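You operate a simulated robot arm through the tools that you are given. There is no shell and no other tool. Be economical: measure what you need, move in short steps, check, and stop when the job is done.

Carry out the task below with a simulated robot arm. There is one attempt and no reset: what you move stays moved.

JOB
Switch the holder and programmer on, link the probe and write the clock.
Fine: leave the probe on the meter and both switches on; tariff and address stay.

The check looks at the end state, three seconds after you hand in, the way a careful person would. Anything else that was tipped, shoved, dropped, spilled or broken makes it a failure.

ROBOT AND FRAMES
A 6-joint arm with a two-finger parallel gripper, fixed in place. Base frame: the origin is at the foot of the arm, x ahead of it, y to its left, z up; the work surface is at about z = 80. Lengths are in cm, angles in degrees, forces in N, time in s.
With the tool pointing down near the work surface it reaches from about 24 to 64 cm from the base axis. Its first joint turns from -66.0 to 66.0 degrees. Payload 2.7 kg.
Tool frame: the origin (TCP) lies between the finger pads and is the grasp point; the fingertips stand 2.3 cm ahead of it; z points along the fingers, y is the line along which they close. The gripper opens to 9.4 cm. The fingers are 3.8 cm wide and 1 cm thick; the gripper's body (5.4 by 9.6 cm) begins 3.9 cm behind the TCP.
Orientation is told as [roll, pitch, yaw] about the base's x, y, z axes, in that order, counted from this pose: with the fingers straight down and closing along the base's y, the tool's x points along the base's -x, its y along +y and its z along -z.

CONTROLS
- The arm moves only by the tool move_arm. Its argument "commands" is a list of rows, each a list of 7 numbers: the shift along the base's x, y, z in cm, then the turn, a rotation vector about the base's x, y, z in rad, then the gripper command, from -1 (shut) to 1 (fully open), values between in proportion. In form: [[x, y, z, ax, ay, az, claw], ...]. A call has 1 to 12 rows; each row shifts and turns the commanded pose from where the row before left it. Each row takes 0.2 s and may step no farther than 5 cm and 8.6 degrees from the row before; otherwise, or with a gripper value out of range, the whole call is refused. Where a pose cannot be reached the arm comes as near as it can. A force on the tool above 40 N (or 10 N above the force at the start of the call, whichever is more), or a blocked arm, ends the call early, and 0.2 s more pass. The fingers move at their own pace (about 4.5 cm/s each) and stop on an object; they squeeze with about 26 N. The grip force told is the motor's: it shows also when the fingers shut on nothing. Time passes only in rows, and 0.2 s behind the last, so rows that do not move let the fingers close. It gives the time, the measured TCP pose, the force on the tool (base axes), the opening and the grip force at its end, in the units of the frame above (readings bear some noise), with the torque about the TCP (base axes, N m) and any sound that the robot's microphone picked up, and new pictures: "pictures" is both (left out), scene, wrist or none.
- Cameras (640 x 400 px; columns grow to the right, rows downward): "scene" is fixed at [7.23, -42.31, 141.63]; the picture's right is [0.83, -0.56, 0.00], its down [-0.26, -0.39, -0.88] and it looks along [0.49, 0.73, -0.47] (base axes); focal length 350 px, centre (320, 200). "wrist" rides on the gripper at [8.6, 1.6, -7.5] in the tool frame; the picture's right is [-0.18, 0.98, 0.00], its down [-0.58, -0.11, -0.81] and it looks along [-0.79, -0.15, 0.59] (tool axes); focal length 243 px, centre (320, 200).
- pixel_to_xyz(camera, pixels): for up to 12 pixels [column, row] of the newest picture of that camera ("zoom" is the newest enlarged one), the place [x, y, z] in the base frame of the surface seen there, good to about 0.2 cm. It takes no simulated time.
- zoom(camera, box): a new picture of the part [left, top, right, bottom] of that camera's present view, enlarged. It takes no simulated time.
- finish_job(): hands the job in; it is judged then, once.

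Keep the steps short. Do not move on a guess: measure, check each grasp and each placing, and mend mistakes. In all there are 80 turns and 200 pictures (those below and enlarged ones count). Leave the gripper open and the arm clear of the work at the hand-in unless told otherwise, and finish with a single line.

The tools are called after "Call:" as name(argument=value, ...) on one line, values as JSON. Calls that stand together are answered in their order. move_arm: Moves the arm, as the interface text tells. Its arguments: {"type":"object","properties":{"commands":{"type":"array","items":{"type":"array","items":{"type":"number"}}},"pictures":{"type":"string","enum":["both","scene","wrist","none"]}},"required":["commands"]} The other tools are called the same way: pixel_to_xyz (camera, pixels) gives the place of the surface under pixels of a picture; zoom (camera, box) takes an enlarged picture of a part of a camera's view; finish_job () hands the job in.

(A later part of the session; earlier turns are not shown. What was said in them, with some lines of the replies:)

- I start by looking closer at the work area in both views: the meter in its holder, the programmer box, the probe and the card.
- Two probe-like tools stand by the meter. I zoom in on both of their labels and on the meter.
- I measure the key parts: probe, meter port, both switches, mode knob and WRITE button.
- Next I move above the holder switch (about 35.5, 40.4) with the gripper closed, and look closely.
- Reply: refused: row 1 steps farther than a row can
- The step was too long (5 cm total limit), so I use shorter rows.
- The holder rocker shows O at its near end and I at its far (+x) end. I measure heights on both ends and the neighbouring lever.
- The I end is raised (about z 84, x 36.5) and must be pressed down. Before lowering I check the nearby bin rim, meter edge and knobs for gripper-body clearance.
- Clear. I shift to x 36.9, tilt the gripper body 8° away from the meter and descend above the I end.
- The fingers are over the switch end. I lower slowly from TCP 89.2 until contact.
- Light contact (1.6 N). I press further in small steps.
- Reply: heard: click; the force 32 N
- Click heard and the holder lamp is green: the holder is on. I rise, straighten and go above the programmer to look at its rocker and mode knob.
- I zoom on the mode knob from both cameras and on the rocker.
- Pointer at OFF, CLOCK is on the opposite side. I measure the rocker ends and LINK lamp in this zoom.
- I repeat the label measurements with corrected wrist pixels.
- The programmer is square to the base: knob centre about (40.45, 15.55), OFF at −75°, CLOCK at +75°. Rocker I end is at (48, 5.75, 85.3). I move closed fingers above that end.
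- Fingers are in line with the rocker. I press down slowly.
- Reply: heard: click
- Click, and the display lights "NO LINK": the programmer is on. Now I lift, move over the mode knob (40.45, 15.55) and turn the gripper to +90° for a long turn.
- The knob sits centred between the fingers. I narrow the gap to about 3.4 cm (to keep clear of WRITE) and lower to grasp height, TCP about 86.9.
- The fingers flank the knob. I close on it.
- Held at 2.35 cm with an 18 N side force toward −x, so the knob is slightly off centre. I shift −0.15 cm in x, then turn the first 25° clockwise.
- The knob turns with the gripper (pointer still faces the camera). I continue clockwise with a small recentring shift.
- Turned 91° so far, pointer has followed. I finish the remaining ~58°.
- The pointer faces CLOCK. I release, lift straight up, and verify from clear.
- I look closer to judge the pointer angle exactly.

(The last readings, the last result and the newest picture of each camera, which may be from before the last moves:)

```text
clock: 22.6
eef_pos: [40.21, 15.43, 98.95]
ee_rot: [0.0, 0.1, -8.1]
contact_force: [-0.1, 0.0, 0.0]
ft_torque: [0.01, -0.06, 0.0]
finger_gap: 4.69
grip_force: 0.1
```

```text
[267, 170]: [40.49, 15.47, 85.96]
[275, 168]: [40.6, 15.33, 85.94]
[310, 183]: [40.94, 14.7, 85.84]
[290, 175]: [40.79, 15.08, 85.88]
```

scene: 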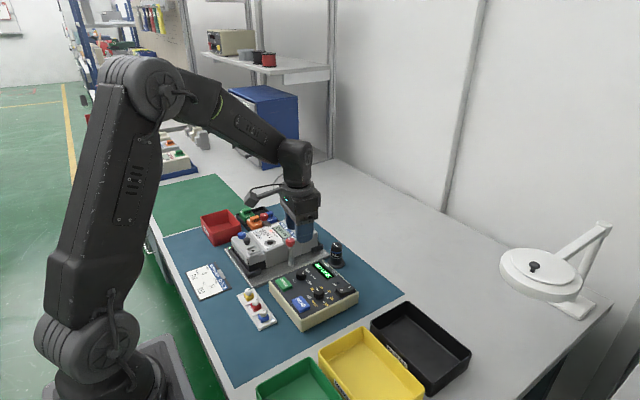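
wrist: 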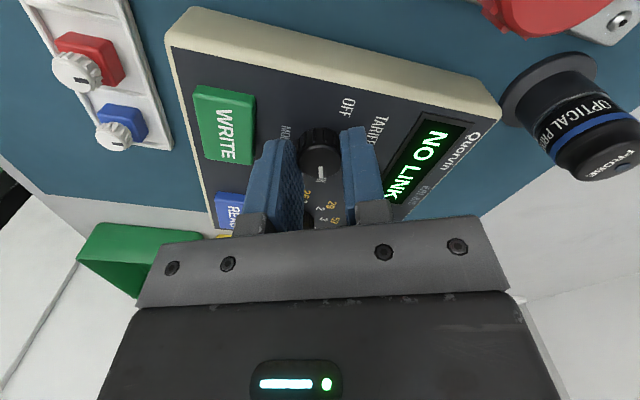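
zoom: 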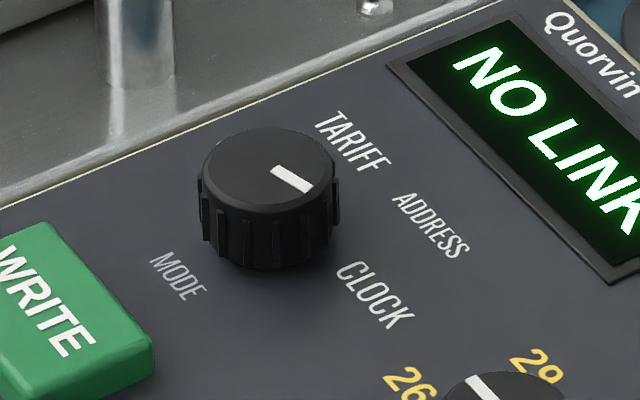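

The pointer slope matches CLOCK. Now the probe: I straighten the gripper and approach to view it.

Call:
move_arm(commands=[[3, 2, 0, 0, 0, 0.141, 0], [3, 2, -2, 0, 0, 0, 0], [0, 0, 0, 0, 0, 0, 0], [0, 0, 0, 0, 0, 0, 0]], pictures="both")

Call:
zoom(camera="wrist", box=[240, 0, 440, 160])

Call:
zoom(camera="scene", box=[315, 235, 360, 275])

Call:
pixel_to_xyz(camera="zoom", pixels=[[312, 100], [262, 100], [360, 100], [312, 75], [310, 170], [250, 205], [368, 205], [310, 240], [247, 250], [366, 255], [222, 275], [392, 275]])

```text
clock: 23.6
eef_pos: [46.35, 19.51, 96.85]
ee_rot: [0.1, 0.0, -0.2]
contact_force: [-0.4, -1.2, 0.5]
ft_torque: [-0.03, 0.02, -0.01]
finger_gap: 4.74
grip_force: 0.0
```

scene: 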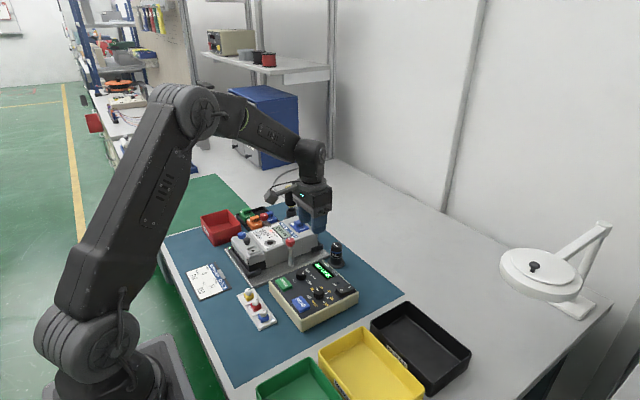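
wrist: 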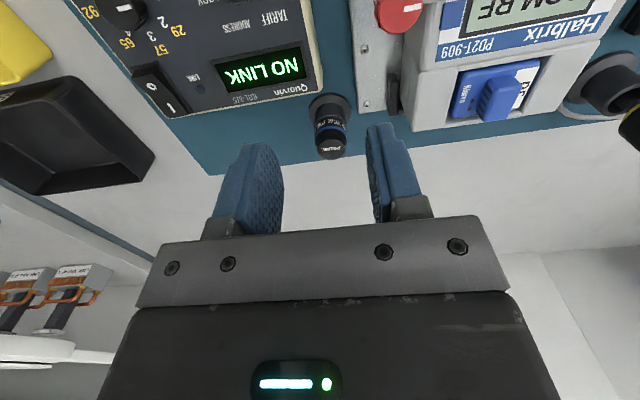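

```text
2.50 times, centred on (340, 80) of wrist
```

zoom: 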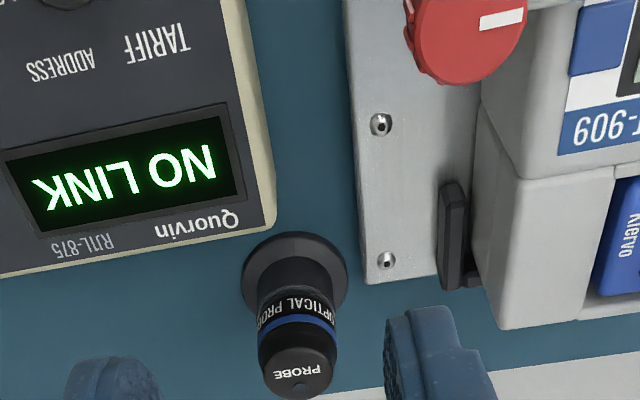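

```text
10.00 times, centred on (338, 255) of scene
```

zoom: 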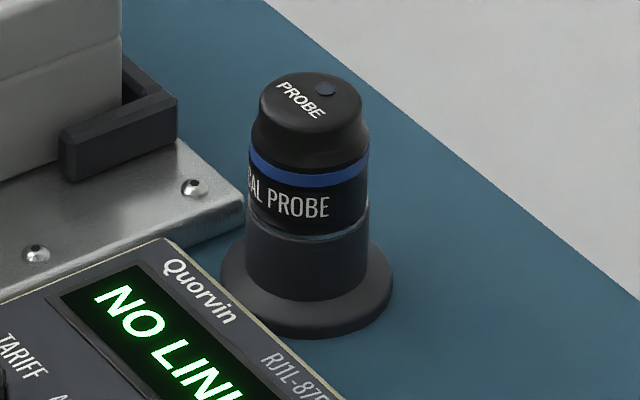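

```text
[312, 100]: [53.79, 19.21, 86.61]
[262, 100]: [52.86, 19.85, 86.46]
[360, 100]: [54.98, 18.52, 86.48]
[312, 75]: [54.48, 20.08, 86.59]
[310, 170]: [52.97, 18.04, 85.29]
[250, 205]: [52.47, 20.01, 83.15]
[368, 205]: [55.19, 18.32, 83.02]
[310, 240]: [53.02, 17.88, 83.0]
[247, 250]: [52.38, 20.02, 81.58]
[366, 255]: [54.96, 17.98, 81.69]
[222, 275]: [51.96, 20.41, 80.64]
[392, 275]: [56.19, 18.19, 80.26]
```

Probe axis is about (53.85, 19.2), top 86.6, stand rim about 83.1. I cross-check from the wrist and measure the port centre and nearby bracket.

Call:
pixel_to_xyz(camera="wrist", pixels=[[331, 148], [318, 144], [346, 144], [330, 155], [330, 133], [318, 130], [346, 128], [318, 115], [392, 90], [393, 75], [330, 140]])

Call:
zoom(camera="scene", box=[250, 225, 300, 260])

```text
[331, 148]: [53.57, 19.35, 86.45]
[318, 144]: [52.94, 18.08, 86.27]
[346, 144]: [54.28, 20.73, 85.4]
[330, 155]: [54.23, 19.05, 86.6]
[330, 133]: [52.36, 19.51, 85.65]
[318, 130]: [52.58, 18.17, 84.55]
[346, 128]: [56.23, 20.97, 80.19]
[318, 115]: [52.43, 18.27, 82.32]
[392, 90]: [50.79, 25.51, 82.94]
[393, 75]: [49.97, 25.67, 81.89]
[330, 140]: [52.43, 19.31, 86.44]
```

```text
11.43 times, centred on (275, 242) of scene
```

zoom: 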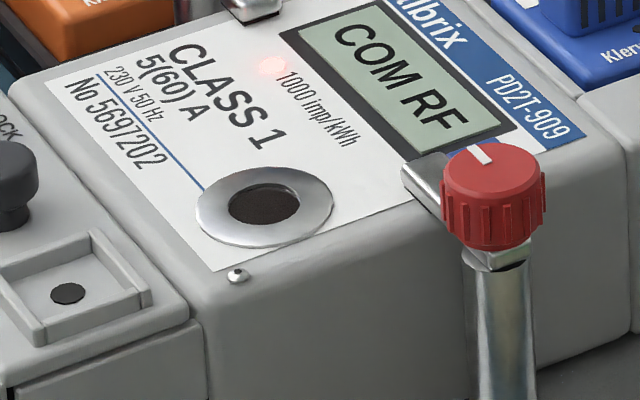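

Call:
pixel_to_xyz(camera="zoom", pixels=[[200, 214], [330, 200], [270, 171], [262, 243], [265, 206], [228, 208], [300, 202], [262, 185], [262, 225]])

Call:
move_arm(commands=[[3.5, -0.15, 0, 0, 0, 0, 0.05], [4, -0.15, -2, 0, 0, 0, 0.05], [0, 0, -4, 0, 0, 0, 0.05], [0, 0, 0, 0, 0, 0, 0.05]], pictures="both")

Call:
zoom(camera="scene", box=[305, 215, 365, 275])

```text
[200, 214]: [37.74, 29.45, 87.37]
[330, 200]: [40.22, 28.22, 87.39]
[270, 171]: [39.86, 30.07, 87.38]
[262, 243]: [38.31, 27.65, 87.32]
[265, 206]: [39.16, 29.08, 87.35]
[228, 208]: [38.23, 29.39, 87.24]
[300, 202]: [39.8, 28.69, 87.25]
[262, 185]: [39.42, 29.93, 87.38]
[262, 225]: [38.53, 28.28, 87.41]
```

```text
clock: 24.6
eef_pos: [53.82, 19.22, 90.65]
ee_rot: [0.0, -0.1, -0.3]
contact_force: [-0.2, 0.3, 0.1]
ft_torque: [-0.03, 0.01, 0.01]
finger_gap: 4.92
grip_force: 0.0
```

scene: 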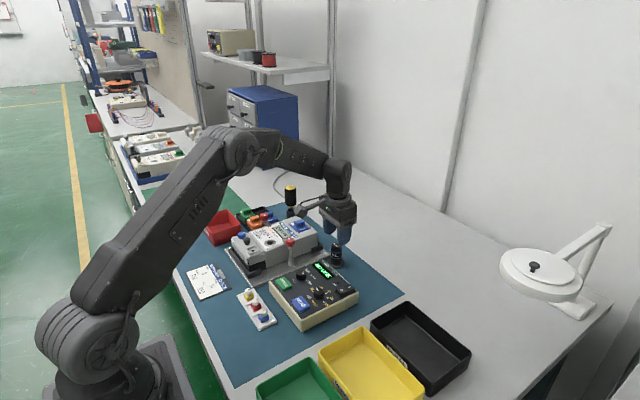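
wrist: 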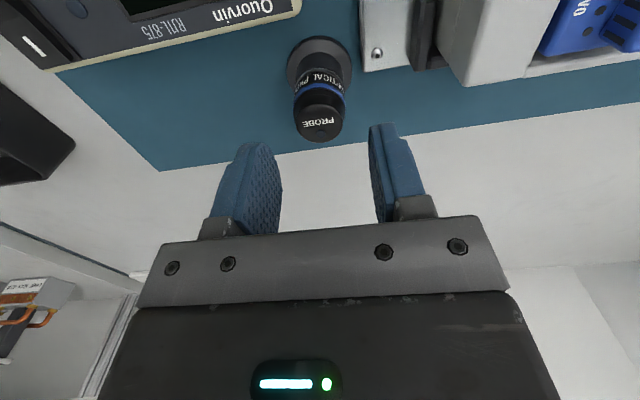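

```text
6.67 times, centred on (335, 245) of scene
```

zoom: 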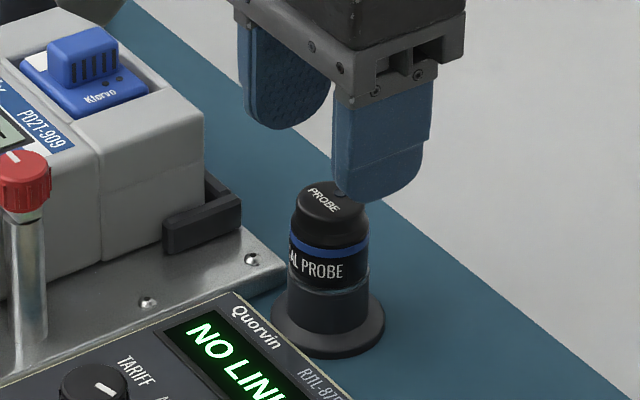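

Port centre is (39.05, 28.9, 87.4). Fingers straddle the probe; I descend to TCP 85.8 and check.

Call:
move_arm(commands=[[0, 0, -2, 0, 0, 0, 0.05], [0, 0, -2, 0, 0, 0, 0.05], [0, 0, -0.85, 0, 0, 0, 0.05], [0, 0, 0, 0, 0, 0, 0.05]], pictures="wrist")

Call:
zoom(camera="scene", box=[305, 215, 365, 275])

```text
clock: 25.6
eef_pos: [53.89, 19.28, 85.97]
ee_rot: [0.0, 0.0, -0.2]
contact_force: [1.4, -0.1, -0.5]
ft_torque: [-0.01, -0.03, -0.03]
finger_gap: 4.93
grip_force: 0.0
```

wrist: 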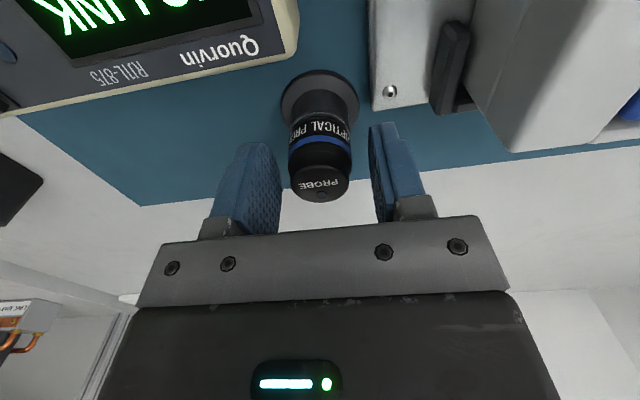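

```text
6.67 times, centred on (335, 245) of scene
```

zoom: 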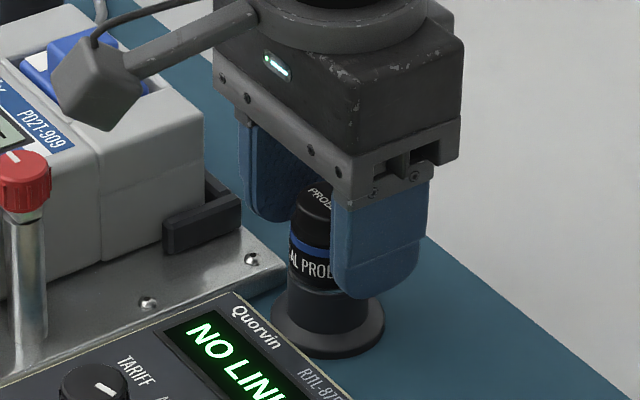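

Aligned. I close on the probe.

Call:
move_arm(commands=[[0, 0, 0, 0, 0, 0, -1], [0, 0, 0, 0, 0, 0, -1], [0, 0, 0, 0, 0, 0, -1], [0, 0, 0, 0, 0, 0, -1]], pictures="wrist")

```text
clock: 26.6
eef_pos: [53.82, 19.26, 86.17]
ee_rot: [0.1, 0.0, -0.2]
contact_force: [0.6, 0.5, -0.2]
ft_torque: [0.01, 0.0, -0.02]
finger_gap: 3.08
grip_force: 21.8
```

wrist: 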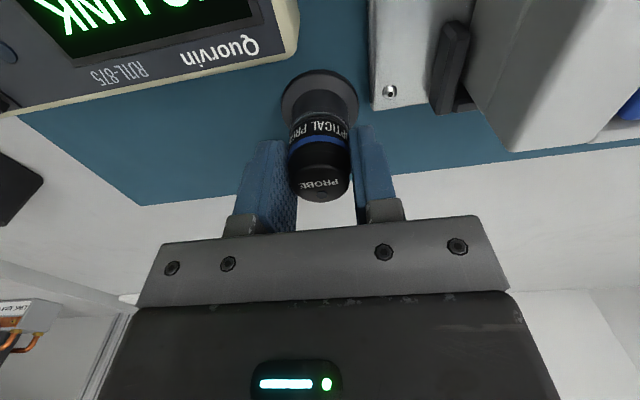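

Held at 3.08 cm with no side load. I lift slowly to about TCP 98.

Call:
move_arm(commands=[[0, 0, 1, 0, 0, 0, -1], [0, 0, 2, 0, 0, 0, -1], [0, 0, 3, 0, 0, 0, -1], [0, 0, 3, 0, 0, 0, -1], [0, 0, 3, 0, 0, 0, -1], [0, 0, 0, 0, 0, 0, -1]], pictures="both")

Call:
zoom(camera="scene", box=[305, 195, 375, 275])

```text
clock: 28.0
eef_pos: [53.85, 19.2, 98.23]
ee_rot: [0.1, -0.1, -0.2]
contact_force: [-0.8, 0.5, 0.1]
ft_torque: [0.0, 0.0, 0.01]
finger_gap: 0.01
grip_force: 25.9
```

scene: 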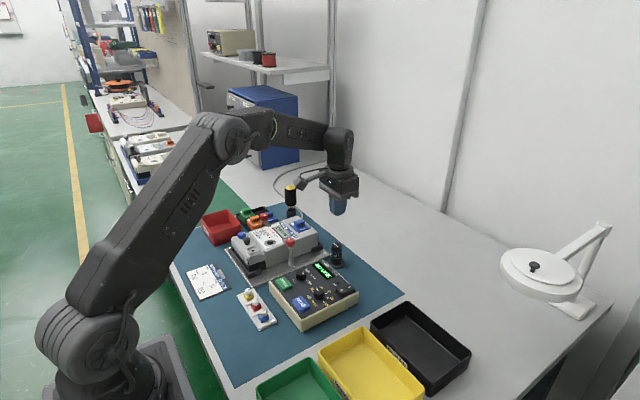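
wrist: 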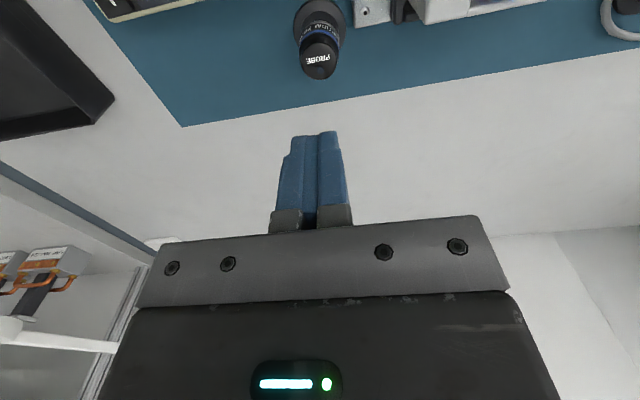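

```text
5.00 times, centred on (340, 235) of scene
```

zoom: 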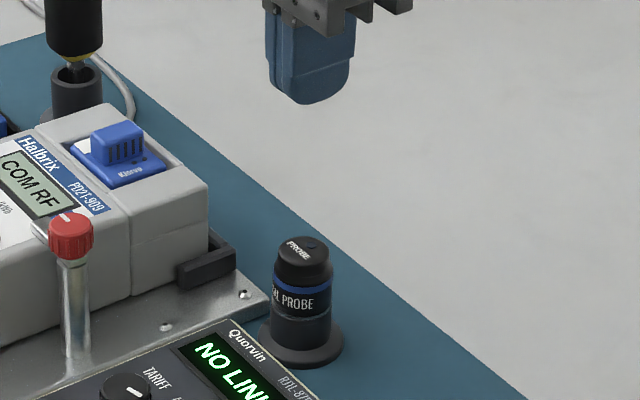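

The fingers slipped off: the probe is still in its stand and the gap is 0. I check that the probe didn't shift.

Call:
zoom(camera="scene", box=[315, 235, 360, 275])

Call:
pixel_to_xyz(camera="zoom", pixels=[[312, 100], [262, 100], [360, 100], [312, 75], [250, 180], [369, 180], [310, 160], [310, 215], [310, 236], [310, 245], [310, 280]])

```text
10.00 times, centred on (338, 255) of scene
```

zoom: 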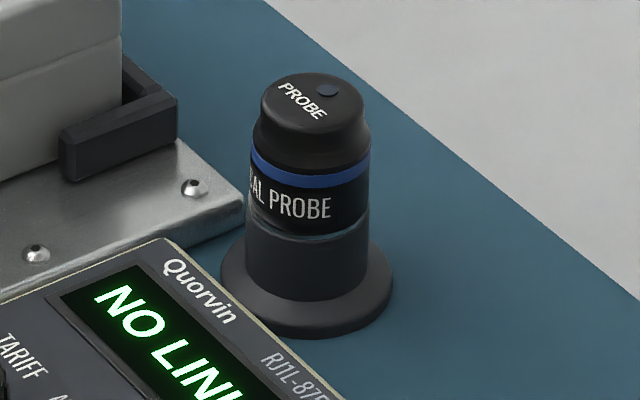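

```text
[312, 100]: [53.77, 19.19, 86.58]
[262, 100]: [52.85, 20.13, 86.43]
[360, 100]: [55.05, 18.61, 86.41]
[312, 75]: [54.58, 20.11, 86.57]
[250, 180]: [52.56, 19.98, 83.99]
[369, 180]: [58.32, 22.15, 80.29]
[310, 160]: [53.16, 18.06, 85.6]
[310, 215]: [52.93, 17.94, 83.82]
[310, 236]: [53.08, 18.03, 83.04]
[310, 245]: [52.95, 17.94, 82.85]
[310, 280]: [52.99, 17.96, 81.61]
```

The probe is intact and unmoved. I retry deeper (tips just above the stand rim at 83.0) and watch the force on a small lift.

Call:
move_arm(commands=[[0, 0, 0, 0, 0, 0, 0.05], [0, 0, 0, 0, 0, 0, 0.05], [0, 0, 0, 0, 0, 0, 0.05], [0, 0, -4, 0, 0, 0, 0.05], [0, 0, -4, 0, 0, 0, 0.05], [0, 0, -3, 0, 0, 0, 0.05], [0, 0, -1.6, 0, 0, 0, 0.05], [0, 0, 0, 0, 0, 0, 0.05]], pictures="wrist")

Call:
zoom(camera="scene", box=[315, 225, 360, 275])

```text
clock: 29.8
eef_pos: [53.84, 19.37, 85.35]
ee_rot: [0.0, 0.0, -0.2]
contact_force: [0.2, 0.3, 0.9]
ft_torque: [0.01, 0.0, 0.01]
finger_gap: 4.94
grip_force: 0.0
```

wrist: 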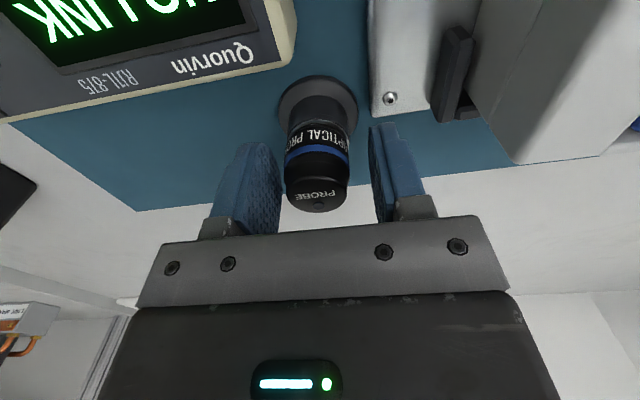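

```text
8.00 times, centred on (338, 250) of scene
```

zoom: 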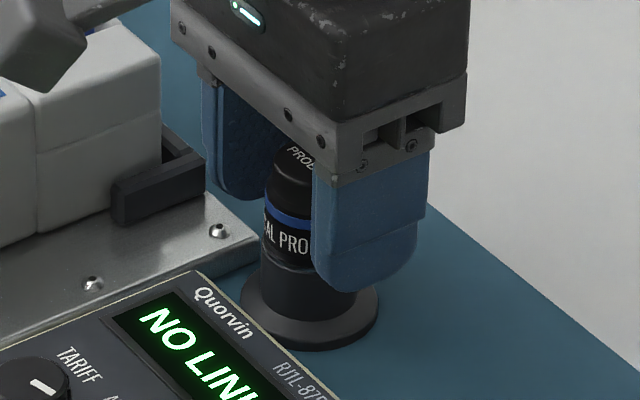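

Tips are just above the rim. I close and hold longer.

Call:
move_arm(commands=[[0, 0, 0.1, 0, 0, 0, -1], [0, 0, 0, 0, 0, 0, -1], [0, 0, 0, 0, 0, 0, -1], [0, 0, 0, 0, 0, 0, -1], [0, 0, 0, 0, 0, 0, -1], [0, 0, 0.3, 0, 0, 0, -1]], pictures="wrist")

Call:
zoom(camera="scene", box=[315, 225, 360, 275])

```text
clock: 31.2
eef_pos: [53.83, 19.27, 85.81]
ee_rot: [0.0, 0.0, -0.2]
contact_force: [0.2, 0.3, -1.2]
ft_torque: [0.03, 0.03, -0.03]
finger_gap: 3.1
grip_force: 22.2
```

wrist: 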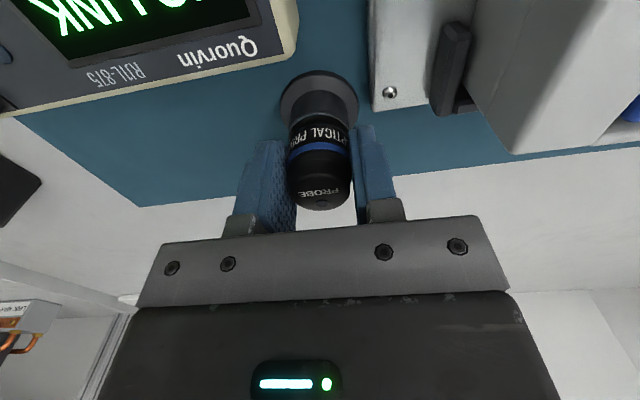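

```text
8.00 times, centred on (338, 250) of scene
```

zoom: 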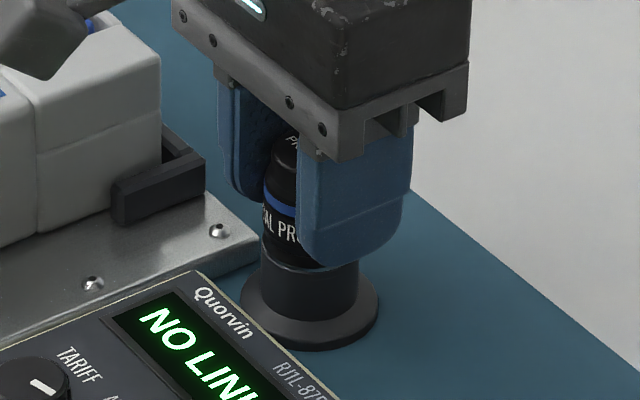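

The band has risen about 0.5 cm with the gripper: it's lifting. I continue up gently and stop to check.

Call:
move_arm(commands=[[0, 0, 0.4, 0, 0, 0, -1], [0, 0, 0.4, 0, 0, 0, -1], [0, 0, 0.4, 0, 0, 0, -1]], pictures="none")

Call:
zoom(camera="scene", box=[315, 225, 360, 275])

```text
clock: 32.0
eef_pos: [53.76, 19.13, 87.17]
ee_rot: [0.0, 0.0, -0.3]
contact_force: [0.3, 0.4, -0.7]
ft_torque: [0.02, -0.01, 0.03]
finger_gap: 3.08
grip_force: 21.4
```

```text
8.00 times, centred on (338, 250) of scene
```

zoom: 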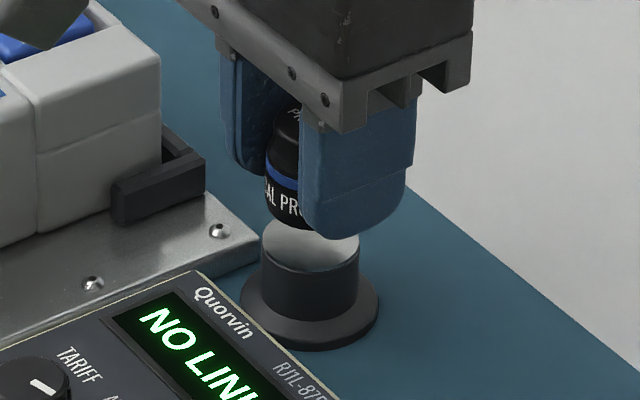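

The probe is coming out, metal foot showing, no slip. I continue slowly.

Call:
move_arm(commands=[[0, 0, 0.5, 0, 0, 0, -1], [0, 0, 0.6, 0, 0, 0, -1], [0, 0, 0.7, 0, 0, 0, -1], [0, 0, 0.8, 0, 0, 0, -1], [0, 0, 0.8, 0, 0, 0, -1], [0, 0, 0, 0, 0, 0, -1]], pictures="wrist")

Call:
zoom(camera="scene", box=[315, 215, 360, 265])

```text
clock: 33.4
eef_pos: [53.81, 19.17, 90.48]
ee_rot: [0.0, 0.1, -0.2]
contact_force: [0.3, 0.3, -0.4]
ft_torque: [-0.02, 0.02, 0.01]
finger_gap: 3.06
grip_force: 22.0
```

wrist: 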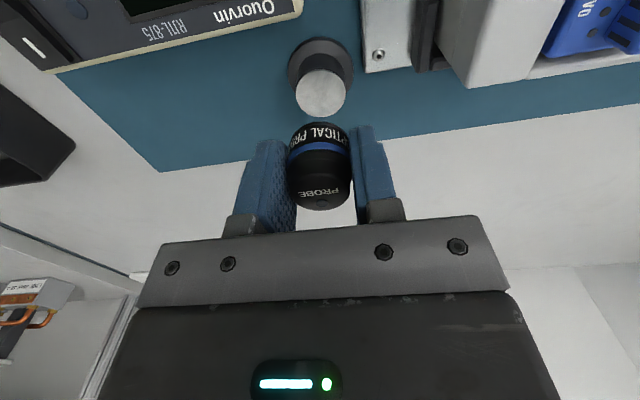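

```text
8.00 times, centred on (338, 240) of scene
```

zoom: 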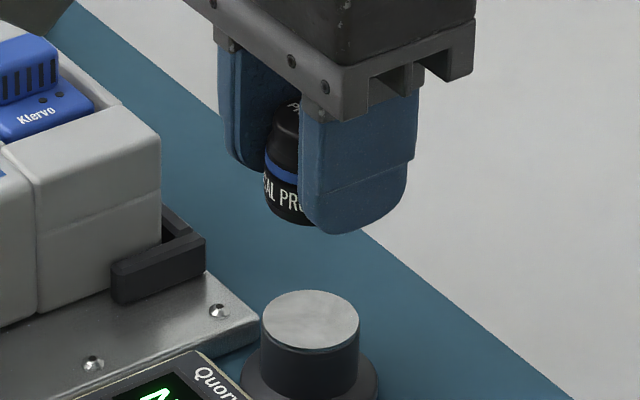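

The probe is held, its flat base level with the fingertips; the stand is a magnetic disc. I lift higher and carry it to over the port (39.05, 28.9) in gentle steps.

Call:
move_arm(commands=[[0, 0, 1.5, 0, 0, 0, -1], [0, 0, 2, 0, 0, 0, -1], [0, 0, 1.5, 0, 0, 0, -1], [-1.8, 1.2, 0, 0, 0, 0, -1], [-1.8, 1.2, 0, 0, 0, 0, -1], [-1.9, 1.2, 0, 0, 0, 0, -1], [-1.9, 1.25, 0, 0, 0, 0, -1], [-1.9, 1.25, 0, 0, 0, 0, -1], [-1.9, 1.2, 0, 0, 0, 0, -1], [-1.8, 1.2, 0, 0, 0, 0, -1], [-1.76, 1.2, 0, 0, 0, 0, -1], [0, 0, 0, 0, 0, 0, -1]], pictures="both")

Call:
zoom(camera="wrist", box=[220, 60, 420, 230])

Call:
zoom(camera="scene", box=[240, 190, 310, 260])

```text
clock: 36.0
eef_pos: [39.15, 28.92, 95.66]
ee_rot: [0.0, 0.0, -0.2]
contact_force: [-0.2, -0.3, -1.4]
ft_torque: [-0.03, -0.01, -0.01]
finger_gap: 3.09
grip_force: 22.1
```

scene: 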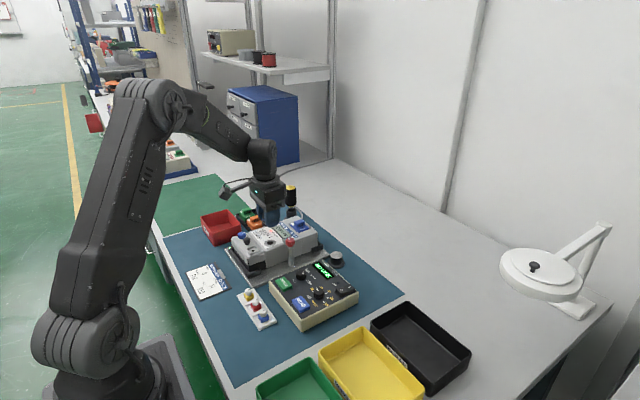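
wrist: 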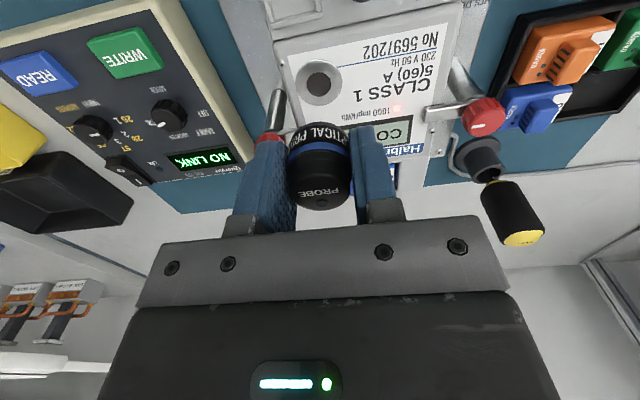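

```text
2.35 times, centred on (320, 145) of wrist
```

zoom: 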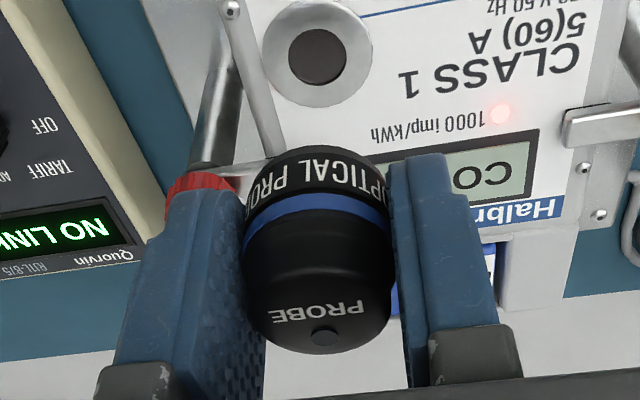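

```text
5.71 times, centred on (275, 225) of scene
```

zoom: 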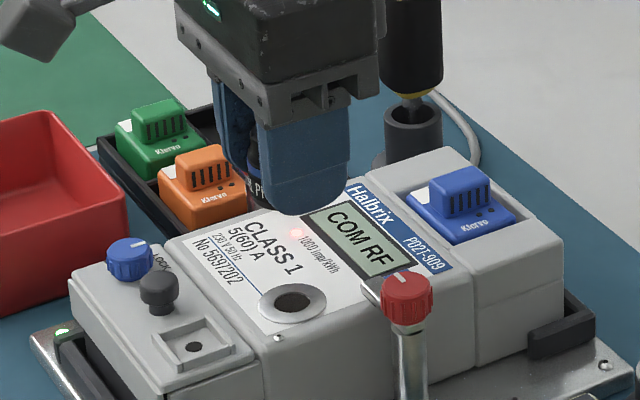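

I re-measure the port centre from both cameras before lowering.

Call:
pixel_to_xyz(camera="zoom", pixels=[[292, 302], [262, 307], [325, 297], [294, 286], [290, 320], [362, 290]])

Call:
pixel_to_xyz(camera="wrist", pixels=[[318.7, 83.4], [298, 84], [340, 82], [319, 62], [319, 104], [275, 125], [285, 120]])

```text
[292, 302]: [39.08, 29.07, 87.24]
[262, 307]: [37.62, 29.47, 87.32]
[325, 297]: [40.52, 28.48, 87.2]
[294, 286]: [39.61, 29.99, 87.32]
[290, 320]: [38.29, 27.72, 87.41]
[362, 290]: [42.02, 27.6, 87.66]
```

```text
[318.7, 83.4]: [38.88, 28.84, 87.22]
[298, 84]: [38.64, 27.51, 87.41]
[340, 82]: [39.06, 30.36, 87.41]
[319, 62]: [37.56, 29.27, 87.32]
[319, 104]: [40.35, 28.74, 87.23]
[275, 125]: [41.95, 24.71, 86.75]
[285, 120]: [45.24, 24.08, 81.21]
```

Port centre (38.98, 28.92). I nudge −0.12 in x and lower to just above it.

Call:
move_arm(commands=[[-0.12, 0, -2, 0, 0, 0, -1], [0, 0, -1.5, 0, 0, 0, -1], [0, 0, -1, 0, 0, 0, -1], [0, 0, -0.4, 0, 0, 0, -1], [0, 0, 0, 0, 0, 0, -1]], pictures="both")

Call:
zoom(camera="scene", box=[240, 200, 310, 260])

Call:
zoom(camera="wrist", box=[220, 60, 420, 230])

```text
clock: 37.2
eef_pos: [38.77, 28.86, 90.67]
ee_rot: [0.0, 0.0, -0.2]
contact_force: [0.7, 0.8, -0.8]
ft_torque: [0.01, -0.04, -0.02]
finger_gap: 3.12
grip_force: 21.8
```

scene: 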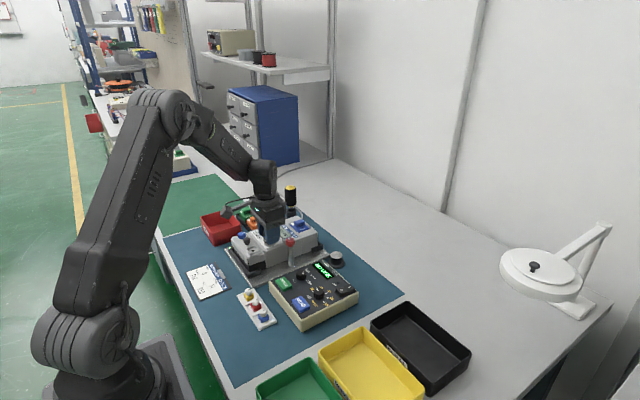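
wrist: 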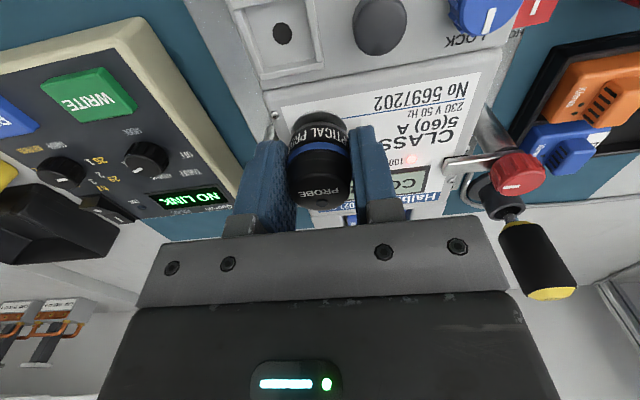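

```text
6.67 times, centred on (275, 230) of scene
```

zoom: 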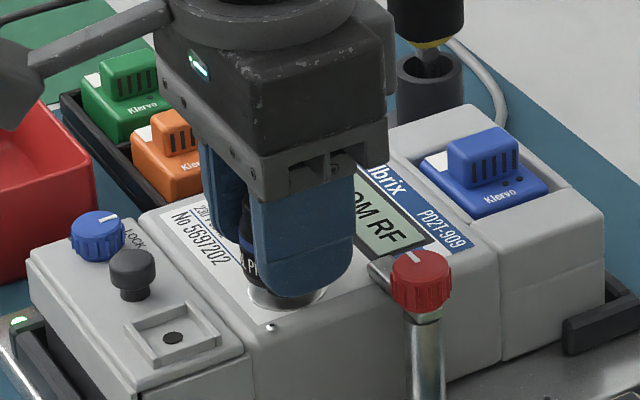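

```text
2.35 times, centred on (320, 145) of wrist
```

zoom: 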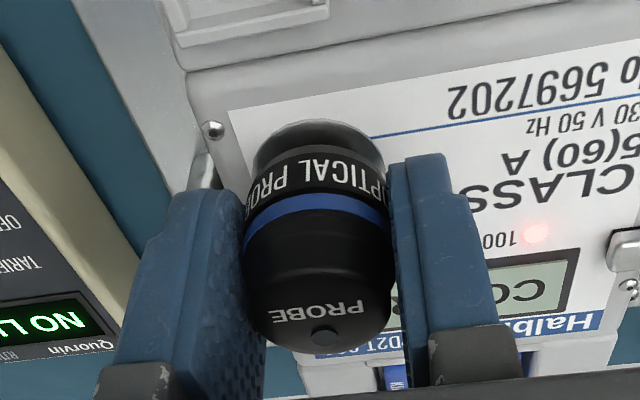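

Ring and probe are concentric. I lower in small steps until contact.

Call:
move_arm(commands=[[0.05, 0, -0.3, 0, 0, 0, -1], [0, 0, -0.2, 0, 0, 0, -1], [0, 0, -0.15, 0, 0, 0, -1], [0, 0, -0.15, 0, 0, 0, -1], [0, 0, 0, 0, 0, 0, -1]], pictures="wrist")

Call:
zoom(camera="wrist", box=[220, 60, 420, 230])

Call:
zoom(camera="scene", box=[250, 220, 290, 255])

```text
clock: 38.4
eef_pos: [39.0, 28.93, 89.81]
ee_rot: [0.0, 0.0, -0.2]
contact_force: [-0.9, -1.0, -1.5]
ft_torque: [-0.03, -0.01, 0.01]
finger_gap: 3.07
grip_force: 22.1
```

wrist: 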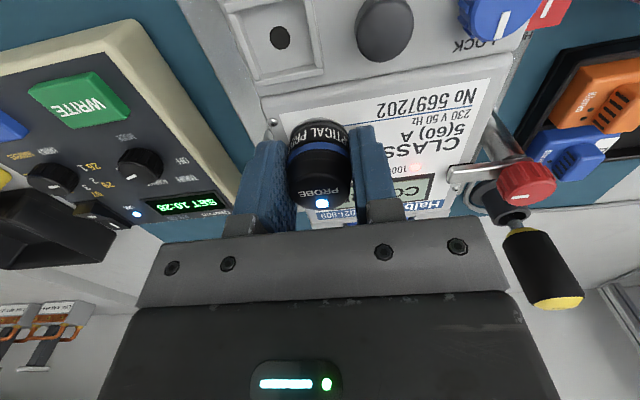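

```text
2.35 times, centred on (320, 145) of wrist
```

zoom: 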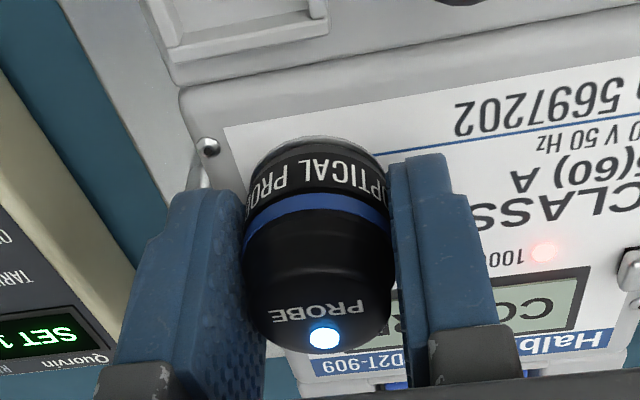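

```text
11.43 times, centred on (270, 238) of scene
```

zoom: 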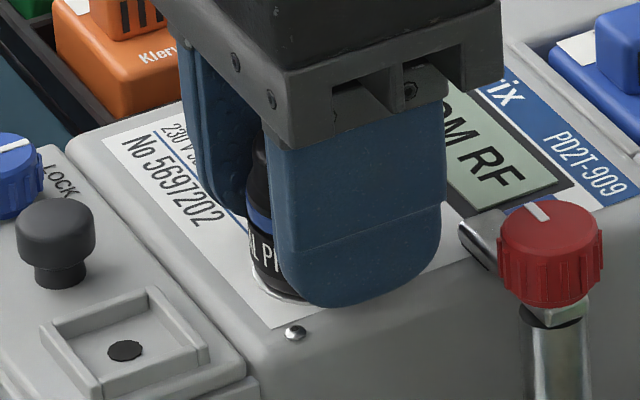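

The link lamp lights and the display reads "SET 10:26". No contact force yet, so I lower a little more until it seats.

Call:
move_arm(commands=[[0, 0, -0.1, 0, 0, 0, -1], [0, 0, -0.1, 0, 0, 0, -1], [0, 0, 0, 0, 0, 0, -1]], pictures="none")

Call:
zoom(camera="scene", box=[250, 220, 290, 255])

```text
clock: 39.2
eef_pos: [38.94, 28.94, 89.75]
ee_rot: [0.1, -0.2, -0.2]
contact_force: [-1.8, 0.0, 8.3]
ft_torque: [-0.04, 0.08, 0.0]
finger_gap: 3.09
grip_force: 22.3
```

```text
11.43 times, centred on (270, 238) of scene
```

zoom: 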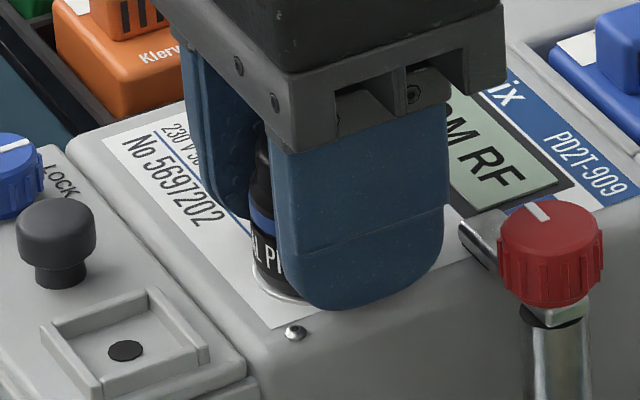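

8 N upward: it is seated. I open just enough and lift straight up.

Call:
move_arm(commands=[[0, 0, 0.05, 0, 0, 0, -0.2], [0, 0, 0, 0, 0, 0, 0.05], [0, 0, 0, 0, 0, 0, 0.05], [0, 0, 2, 0, 0, 0, 0.05], [0, 0, 4, 0, 0, 0, 0.05], [0, 0, 4, 0, 0, 0, 0.05], [0, 0, 0, 0, 0, 0, 0.05]], pictures="both")

Call:
zoom(camera="scene", box=[230, 215, 310, 265])

Call:
zoom(camera="scene", box=[270, 250, 350, 320])

```text
clock: 40.8
eef_pos: [38.94, 28.85, 99.69]
ee_rot: [0.0, 0.0, -0.2]
contact_force: [-0.3, -0.2, 0.3]
ft_torque: [-0.02, 0.01, -0.03]
finger_gap: 4.94
grip_force: 0.0
```

scene: 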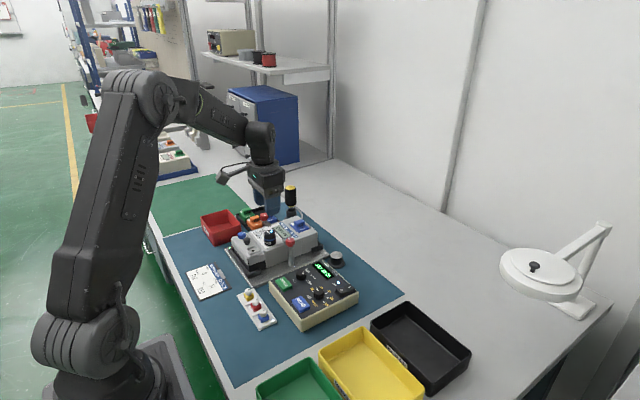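
wrist: 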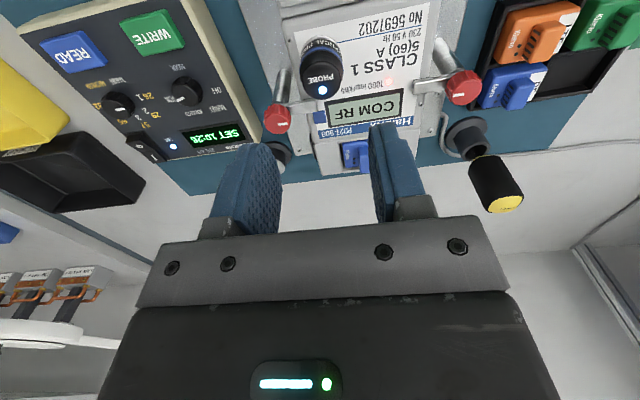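

```text
8.00 times, centred on (270, 240) of scene
```

zoom: 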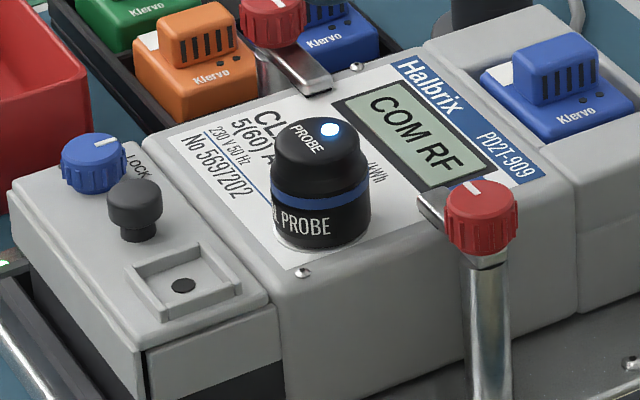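

```text
5.71 times, centred on (310, 285) of scene
```

zoom: 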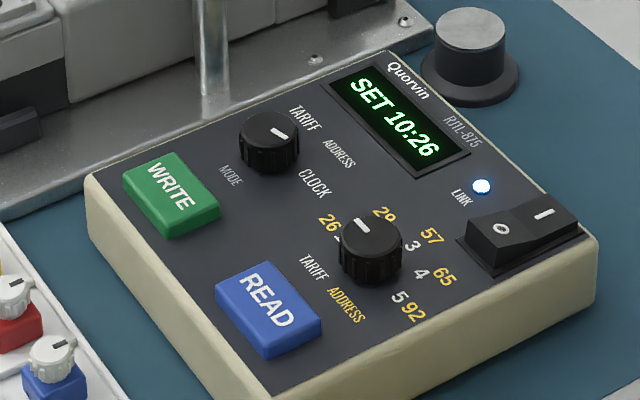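

Probe is seated and linked, display "SET 10:26". I measure the WRITE button.

Call:
pixel_to_xyz(camera="zoom", pixels=[[170, 190], [125, 182], [172, 152], [217, 205], [172, 228], [170, 238]])

Call:
move_arm(commands=[[-1, -3.5, 0, 0, 0, 0, -1], [-1, -3.5, 0, 0, 0, 0, -1], [-1, -3.5, 0, 0, 0, 0, -1], [-0.6, -2.8, 0, 0, 0, 0, -1], [0, 0, -3, 0, 0, 0, -1], [0, 0, 0, 0, 0, 0, -1]], pictures="wrist")

```text
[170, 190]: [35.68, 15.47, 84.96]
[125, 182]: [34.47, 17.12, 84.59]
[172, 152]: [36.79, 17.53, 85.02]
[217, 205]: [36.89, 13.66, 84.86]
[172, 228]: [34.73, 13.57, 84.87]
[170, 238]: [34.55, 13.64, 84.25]
```

```text
clock: 42.2
eef_pos: [35.39, 15.58, 96.53]
ee_rot: [0.1, 0.0, -0.2]
contact_force: [-0.2, 0.5, 0.6]
ft_torque: [-0.01, -0.01, -0.01]
finger_gap: 0.01
grip_force: 26.5
```

wrist: 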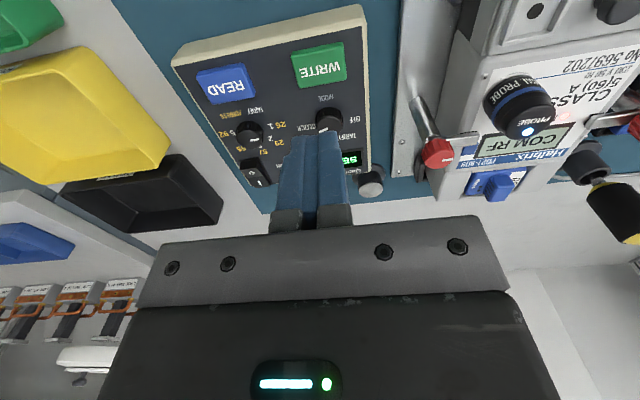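

Button is centred at (35.65, 15.55), top 85. I lower toward it.

Call:
move_arm(commands=[[0.25, 0, -4, 0, 0, 0, -1], [0, 0, -3.5, 0, 0, 0, -1], [0, 0, -1, 0, 0, 0, -1], [0, 0, 0, 0, 0, 0, -1]], pictures="wrist")

Call:
zoom(camera="scene", box=[260, 240, 350, 310])

```text
clock: 43.2
eef_pos: [35.68, 15.55, 88.22]
ee_rot: [0.0, 0.0, -0.2]
contact_force: [0.5, 0.5, -0.1]
ft_torque: [-0.02, -0.01, 0.01]
finger_gap: 0.0
grip_force: 26.0
```

wrist: 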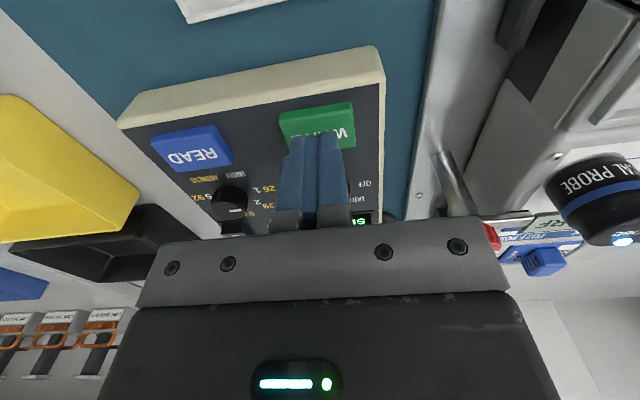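

```text
5.71 times, centred on (305, 275) of scene
```

zoom: 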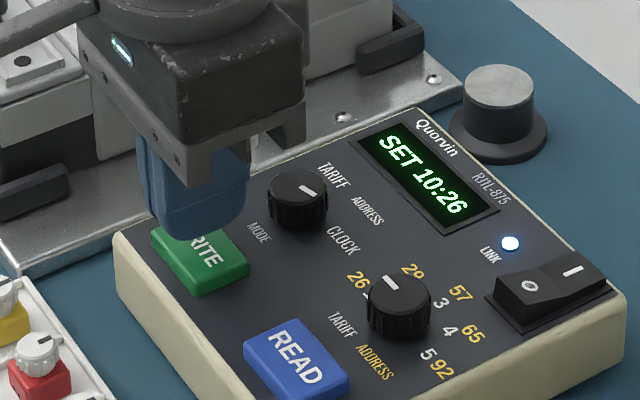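

Over WRITE. I press down in small steps.

Call:
move_arm(commands=[[0, 0, -0.6, 0, 0, 0, -1], [0, 0, -0.3, 0, 0, 0, -1], [0, 0, -0.2, 0, 0, 0, -1], [0, 0, -0.2, 0, 0, 0, -1], [0, 0, 0, 0, 0, 0, -1]], pictures="none")

Call:
zoom(camera="scene", box=[260, 240, 350, 310])

```text
clock: 44.4
eef_pos: [35.68, 15.67, 86.86]
ee_rot: [-0.1, 0.0, -0.2]
contact_force: [-0.8, -0.6, 1.6]
ft_torque: [-0.01, 0.04, 0.01]
finger_gap: 0.02
grip_force: 26.1
heard: click
```

```text
5.71 times, centred on (305, 275) of scene
```

zoom: 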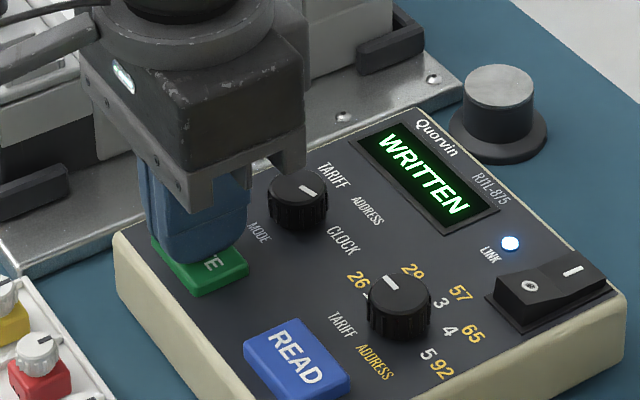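

"WRITTEN" is shown. I lift straight up, open the gripper and move clear, then check everything.

Call:
move_arm(commands=[[0, 0, 2, 0, 0, 0, -1], [0, 0, 4.5, 0, 0, 0, -1], [0, 0, 4.5, 0, 0, 0, 0.3], [0, 0, 4.5, 0, 0, 0, 1], [0, 0, 4.5, 0, 0, 0, 1], [-3, 0, 3, 0, 0, 0, 1], [0, 0, 0, 0, 0, 0, 1], [0, 0, 0, 0, 0, 0, 1]], pictures="both")

Call:
zoom(camera="scene", box=[225, 210, 355, 310])

Call:
zoom(camera="wrist", box=[230, 0, 470, 150])

```text
clock: 46.2
eef_pos: [32.66, 15.46, 109.88]
ee_rot: [0.0, 0.0, -0.3]
contact_force: [0.3, -1.1, 0.2]
ft_torque: [0.0, -0.02, -0.04]
finger_gap: 9.41
grip_force: 0.0
```

scene: 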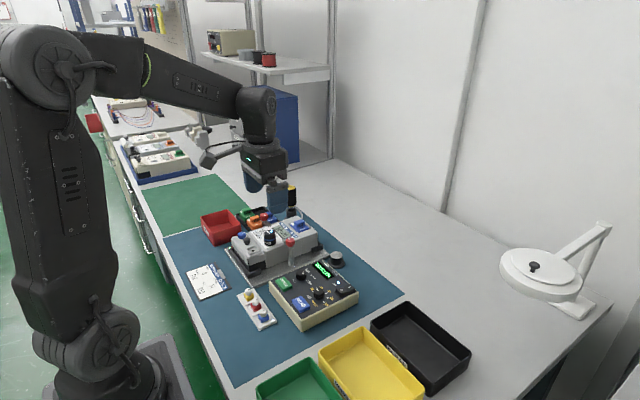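
wrist: 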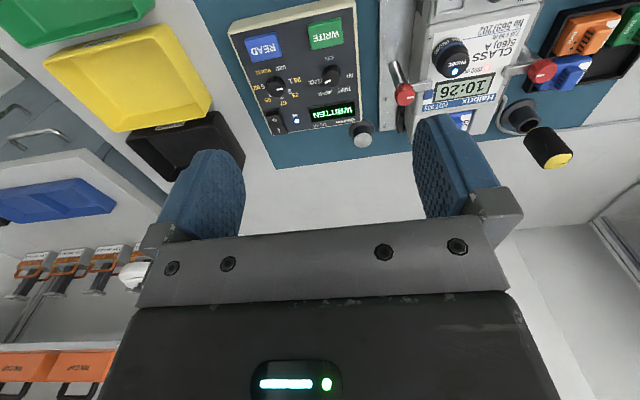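

```text
4.00 times, centred on (290, 260) of scene
```

zoom: 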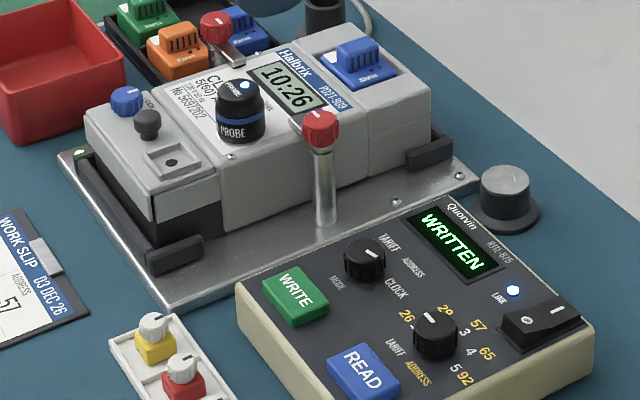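

```text
2.67 times, centred on (350, 75) of wrist
```

zoom: 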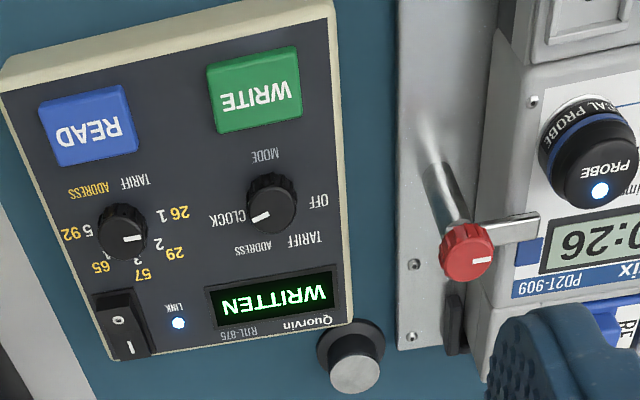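

The meter shows 10:26, the display reads WRITTEN, both switches are on, and the probe sits on the meter. The value knob hasn't been touched. The arm is clear with the gripper open, so I hand in.

Call:
finish_job()

```text
The job is handed in.
```

Done: the holder and programmer are on, the probe is linked and left on the meter, and the clock is written (10:26), with tariff and address unchanged.
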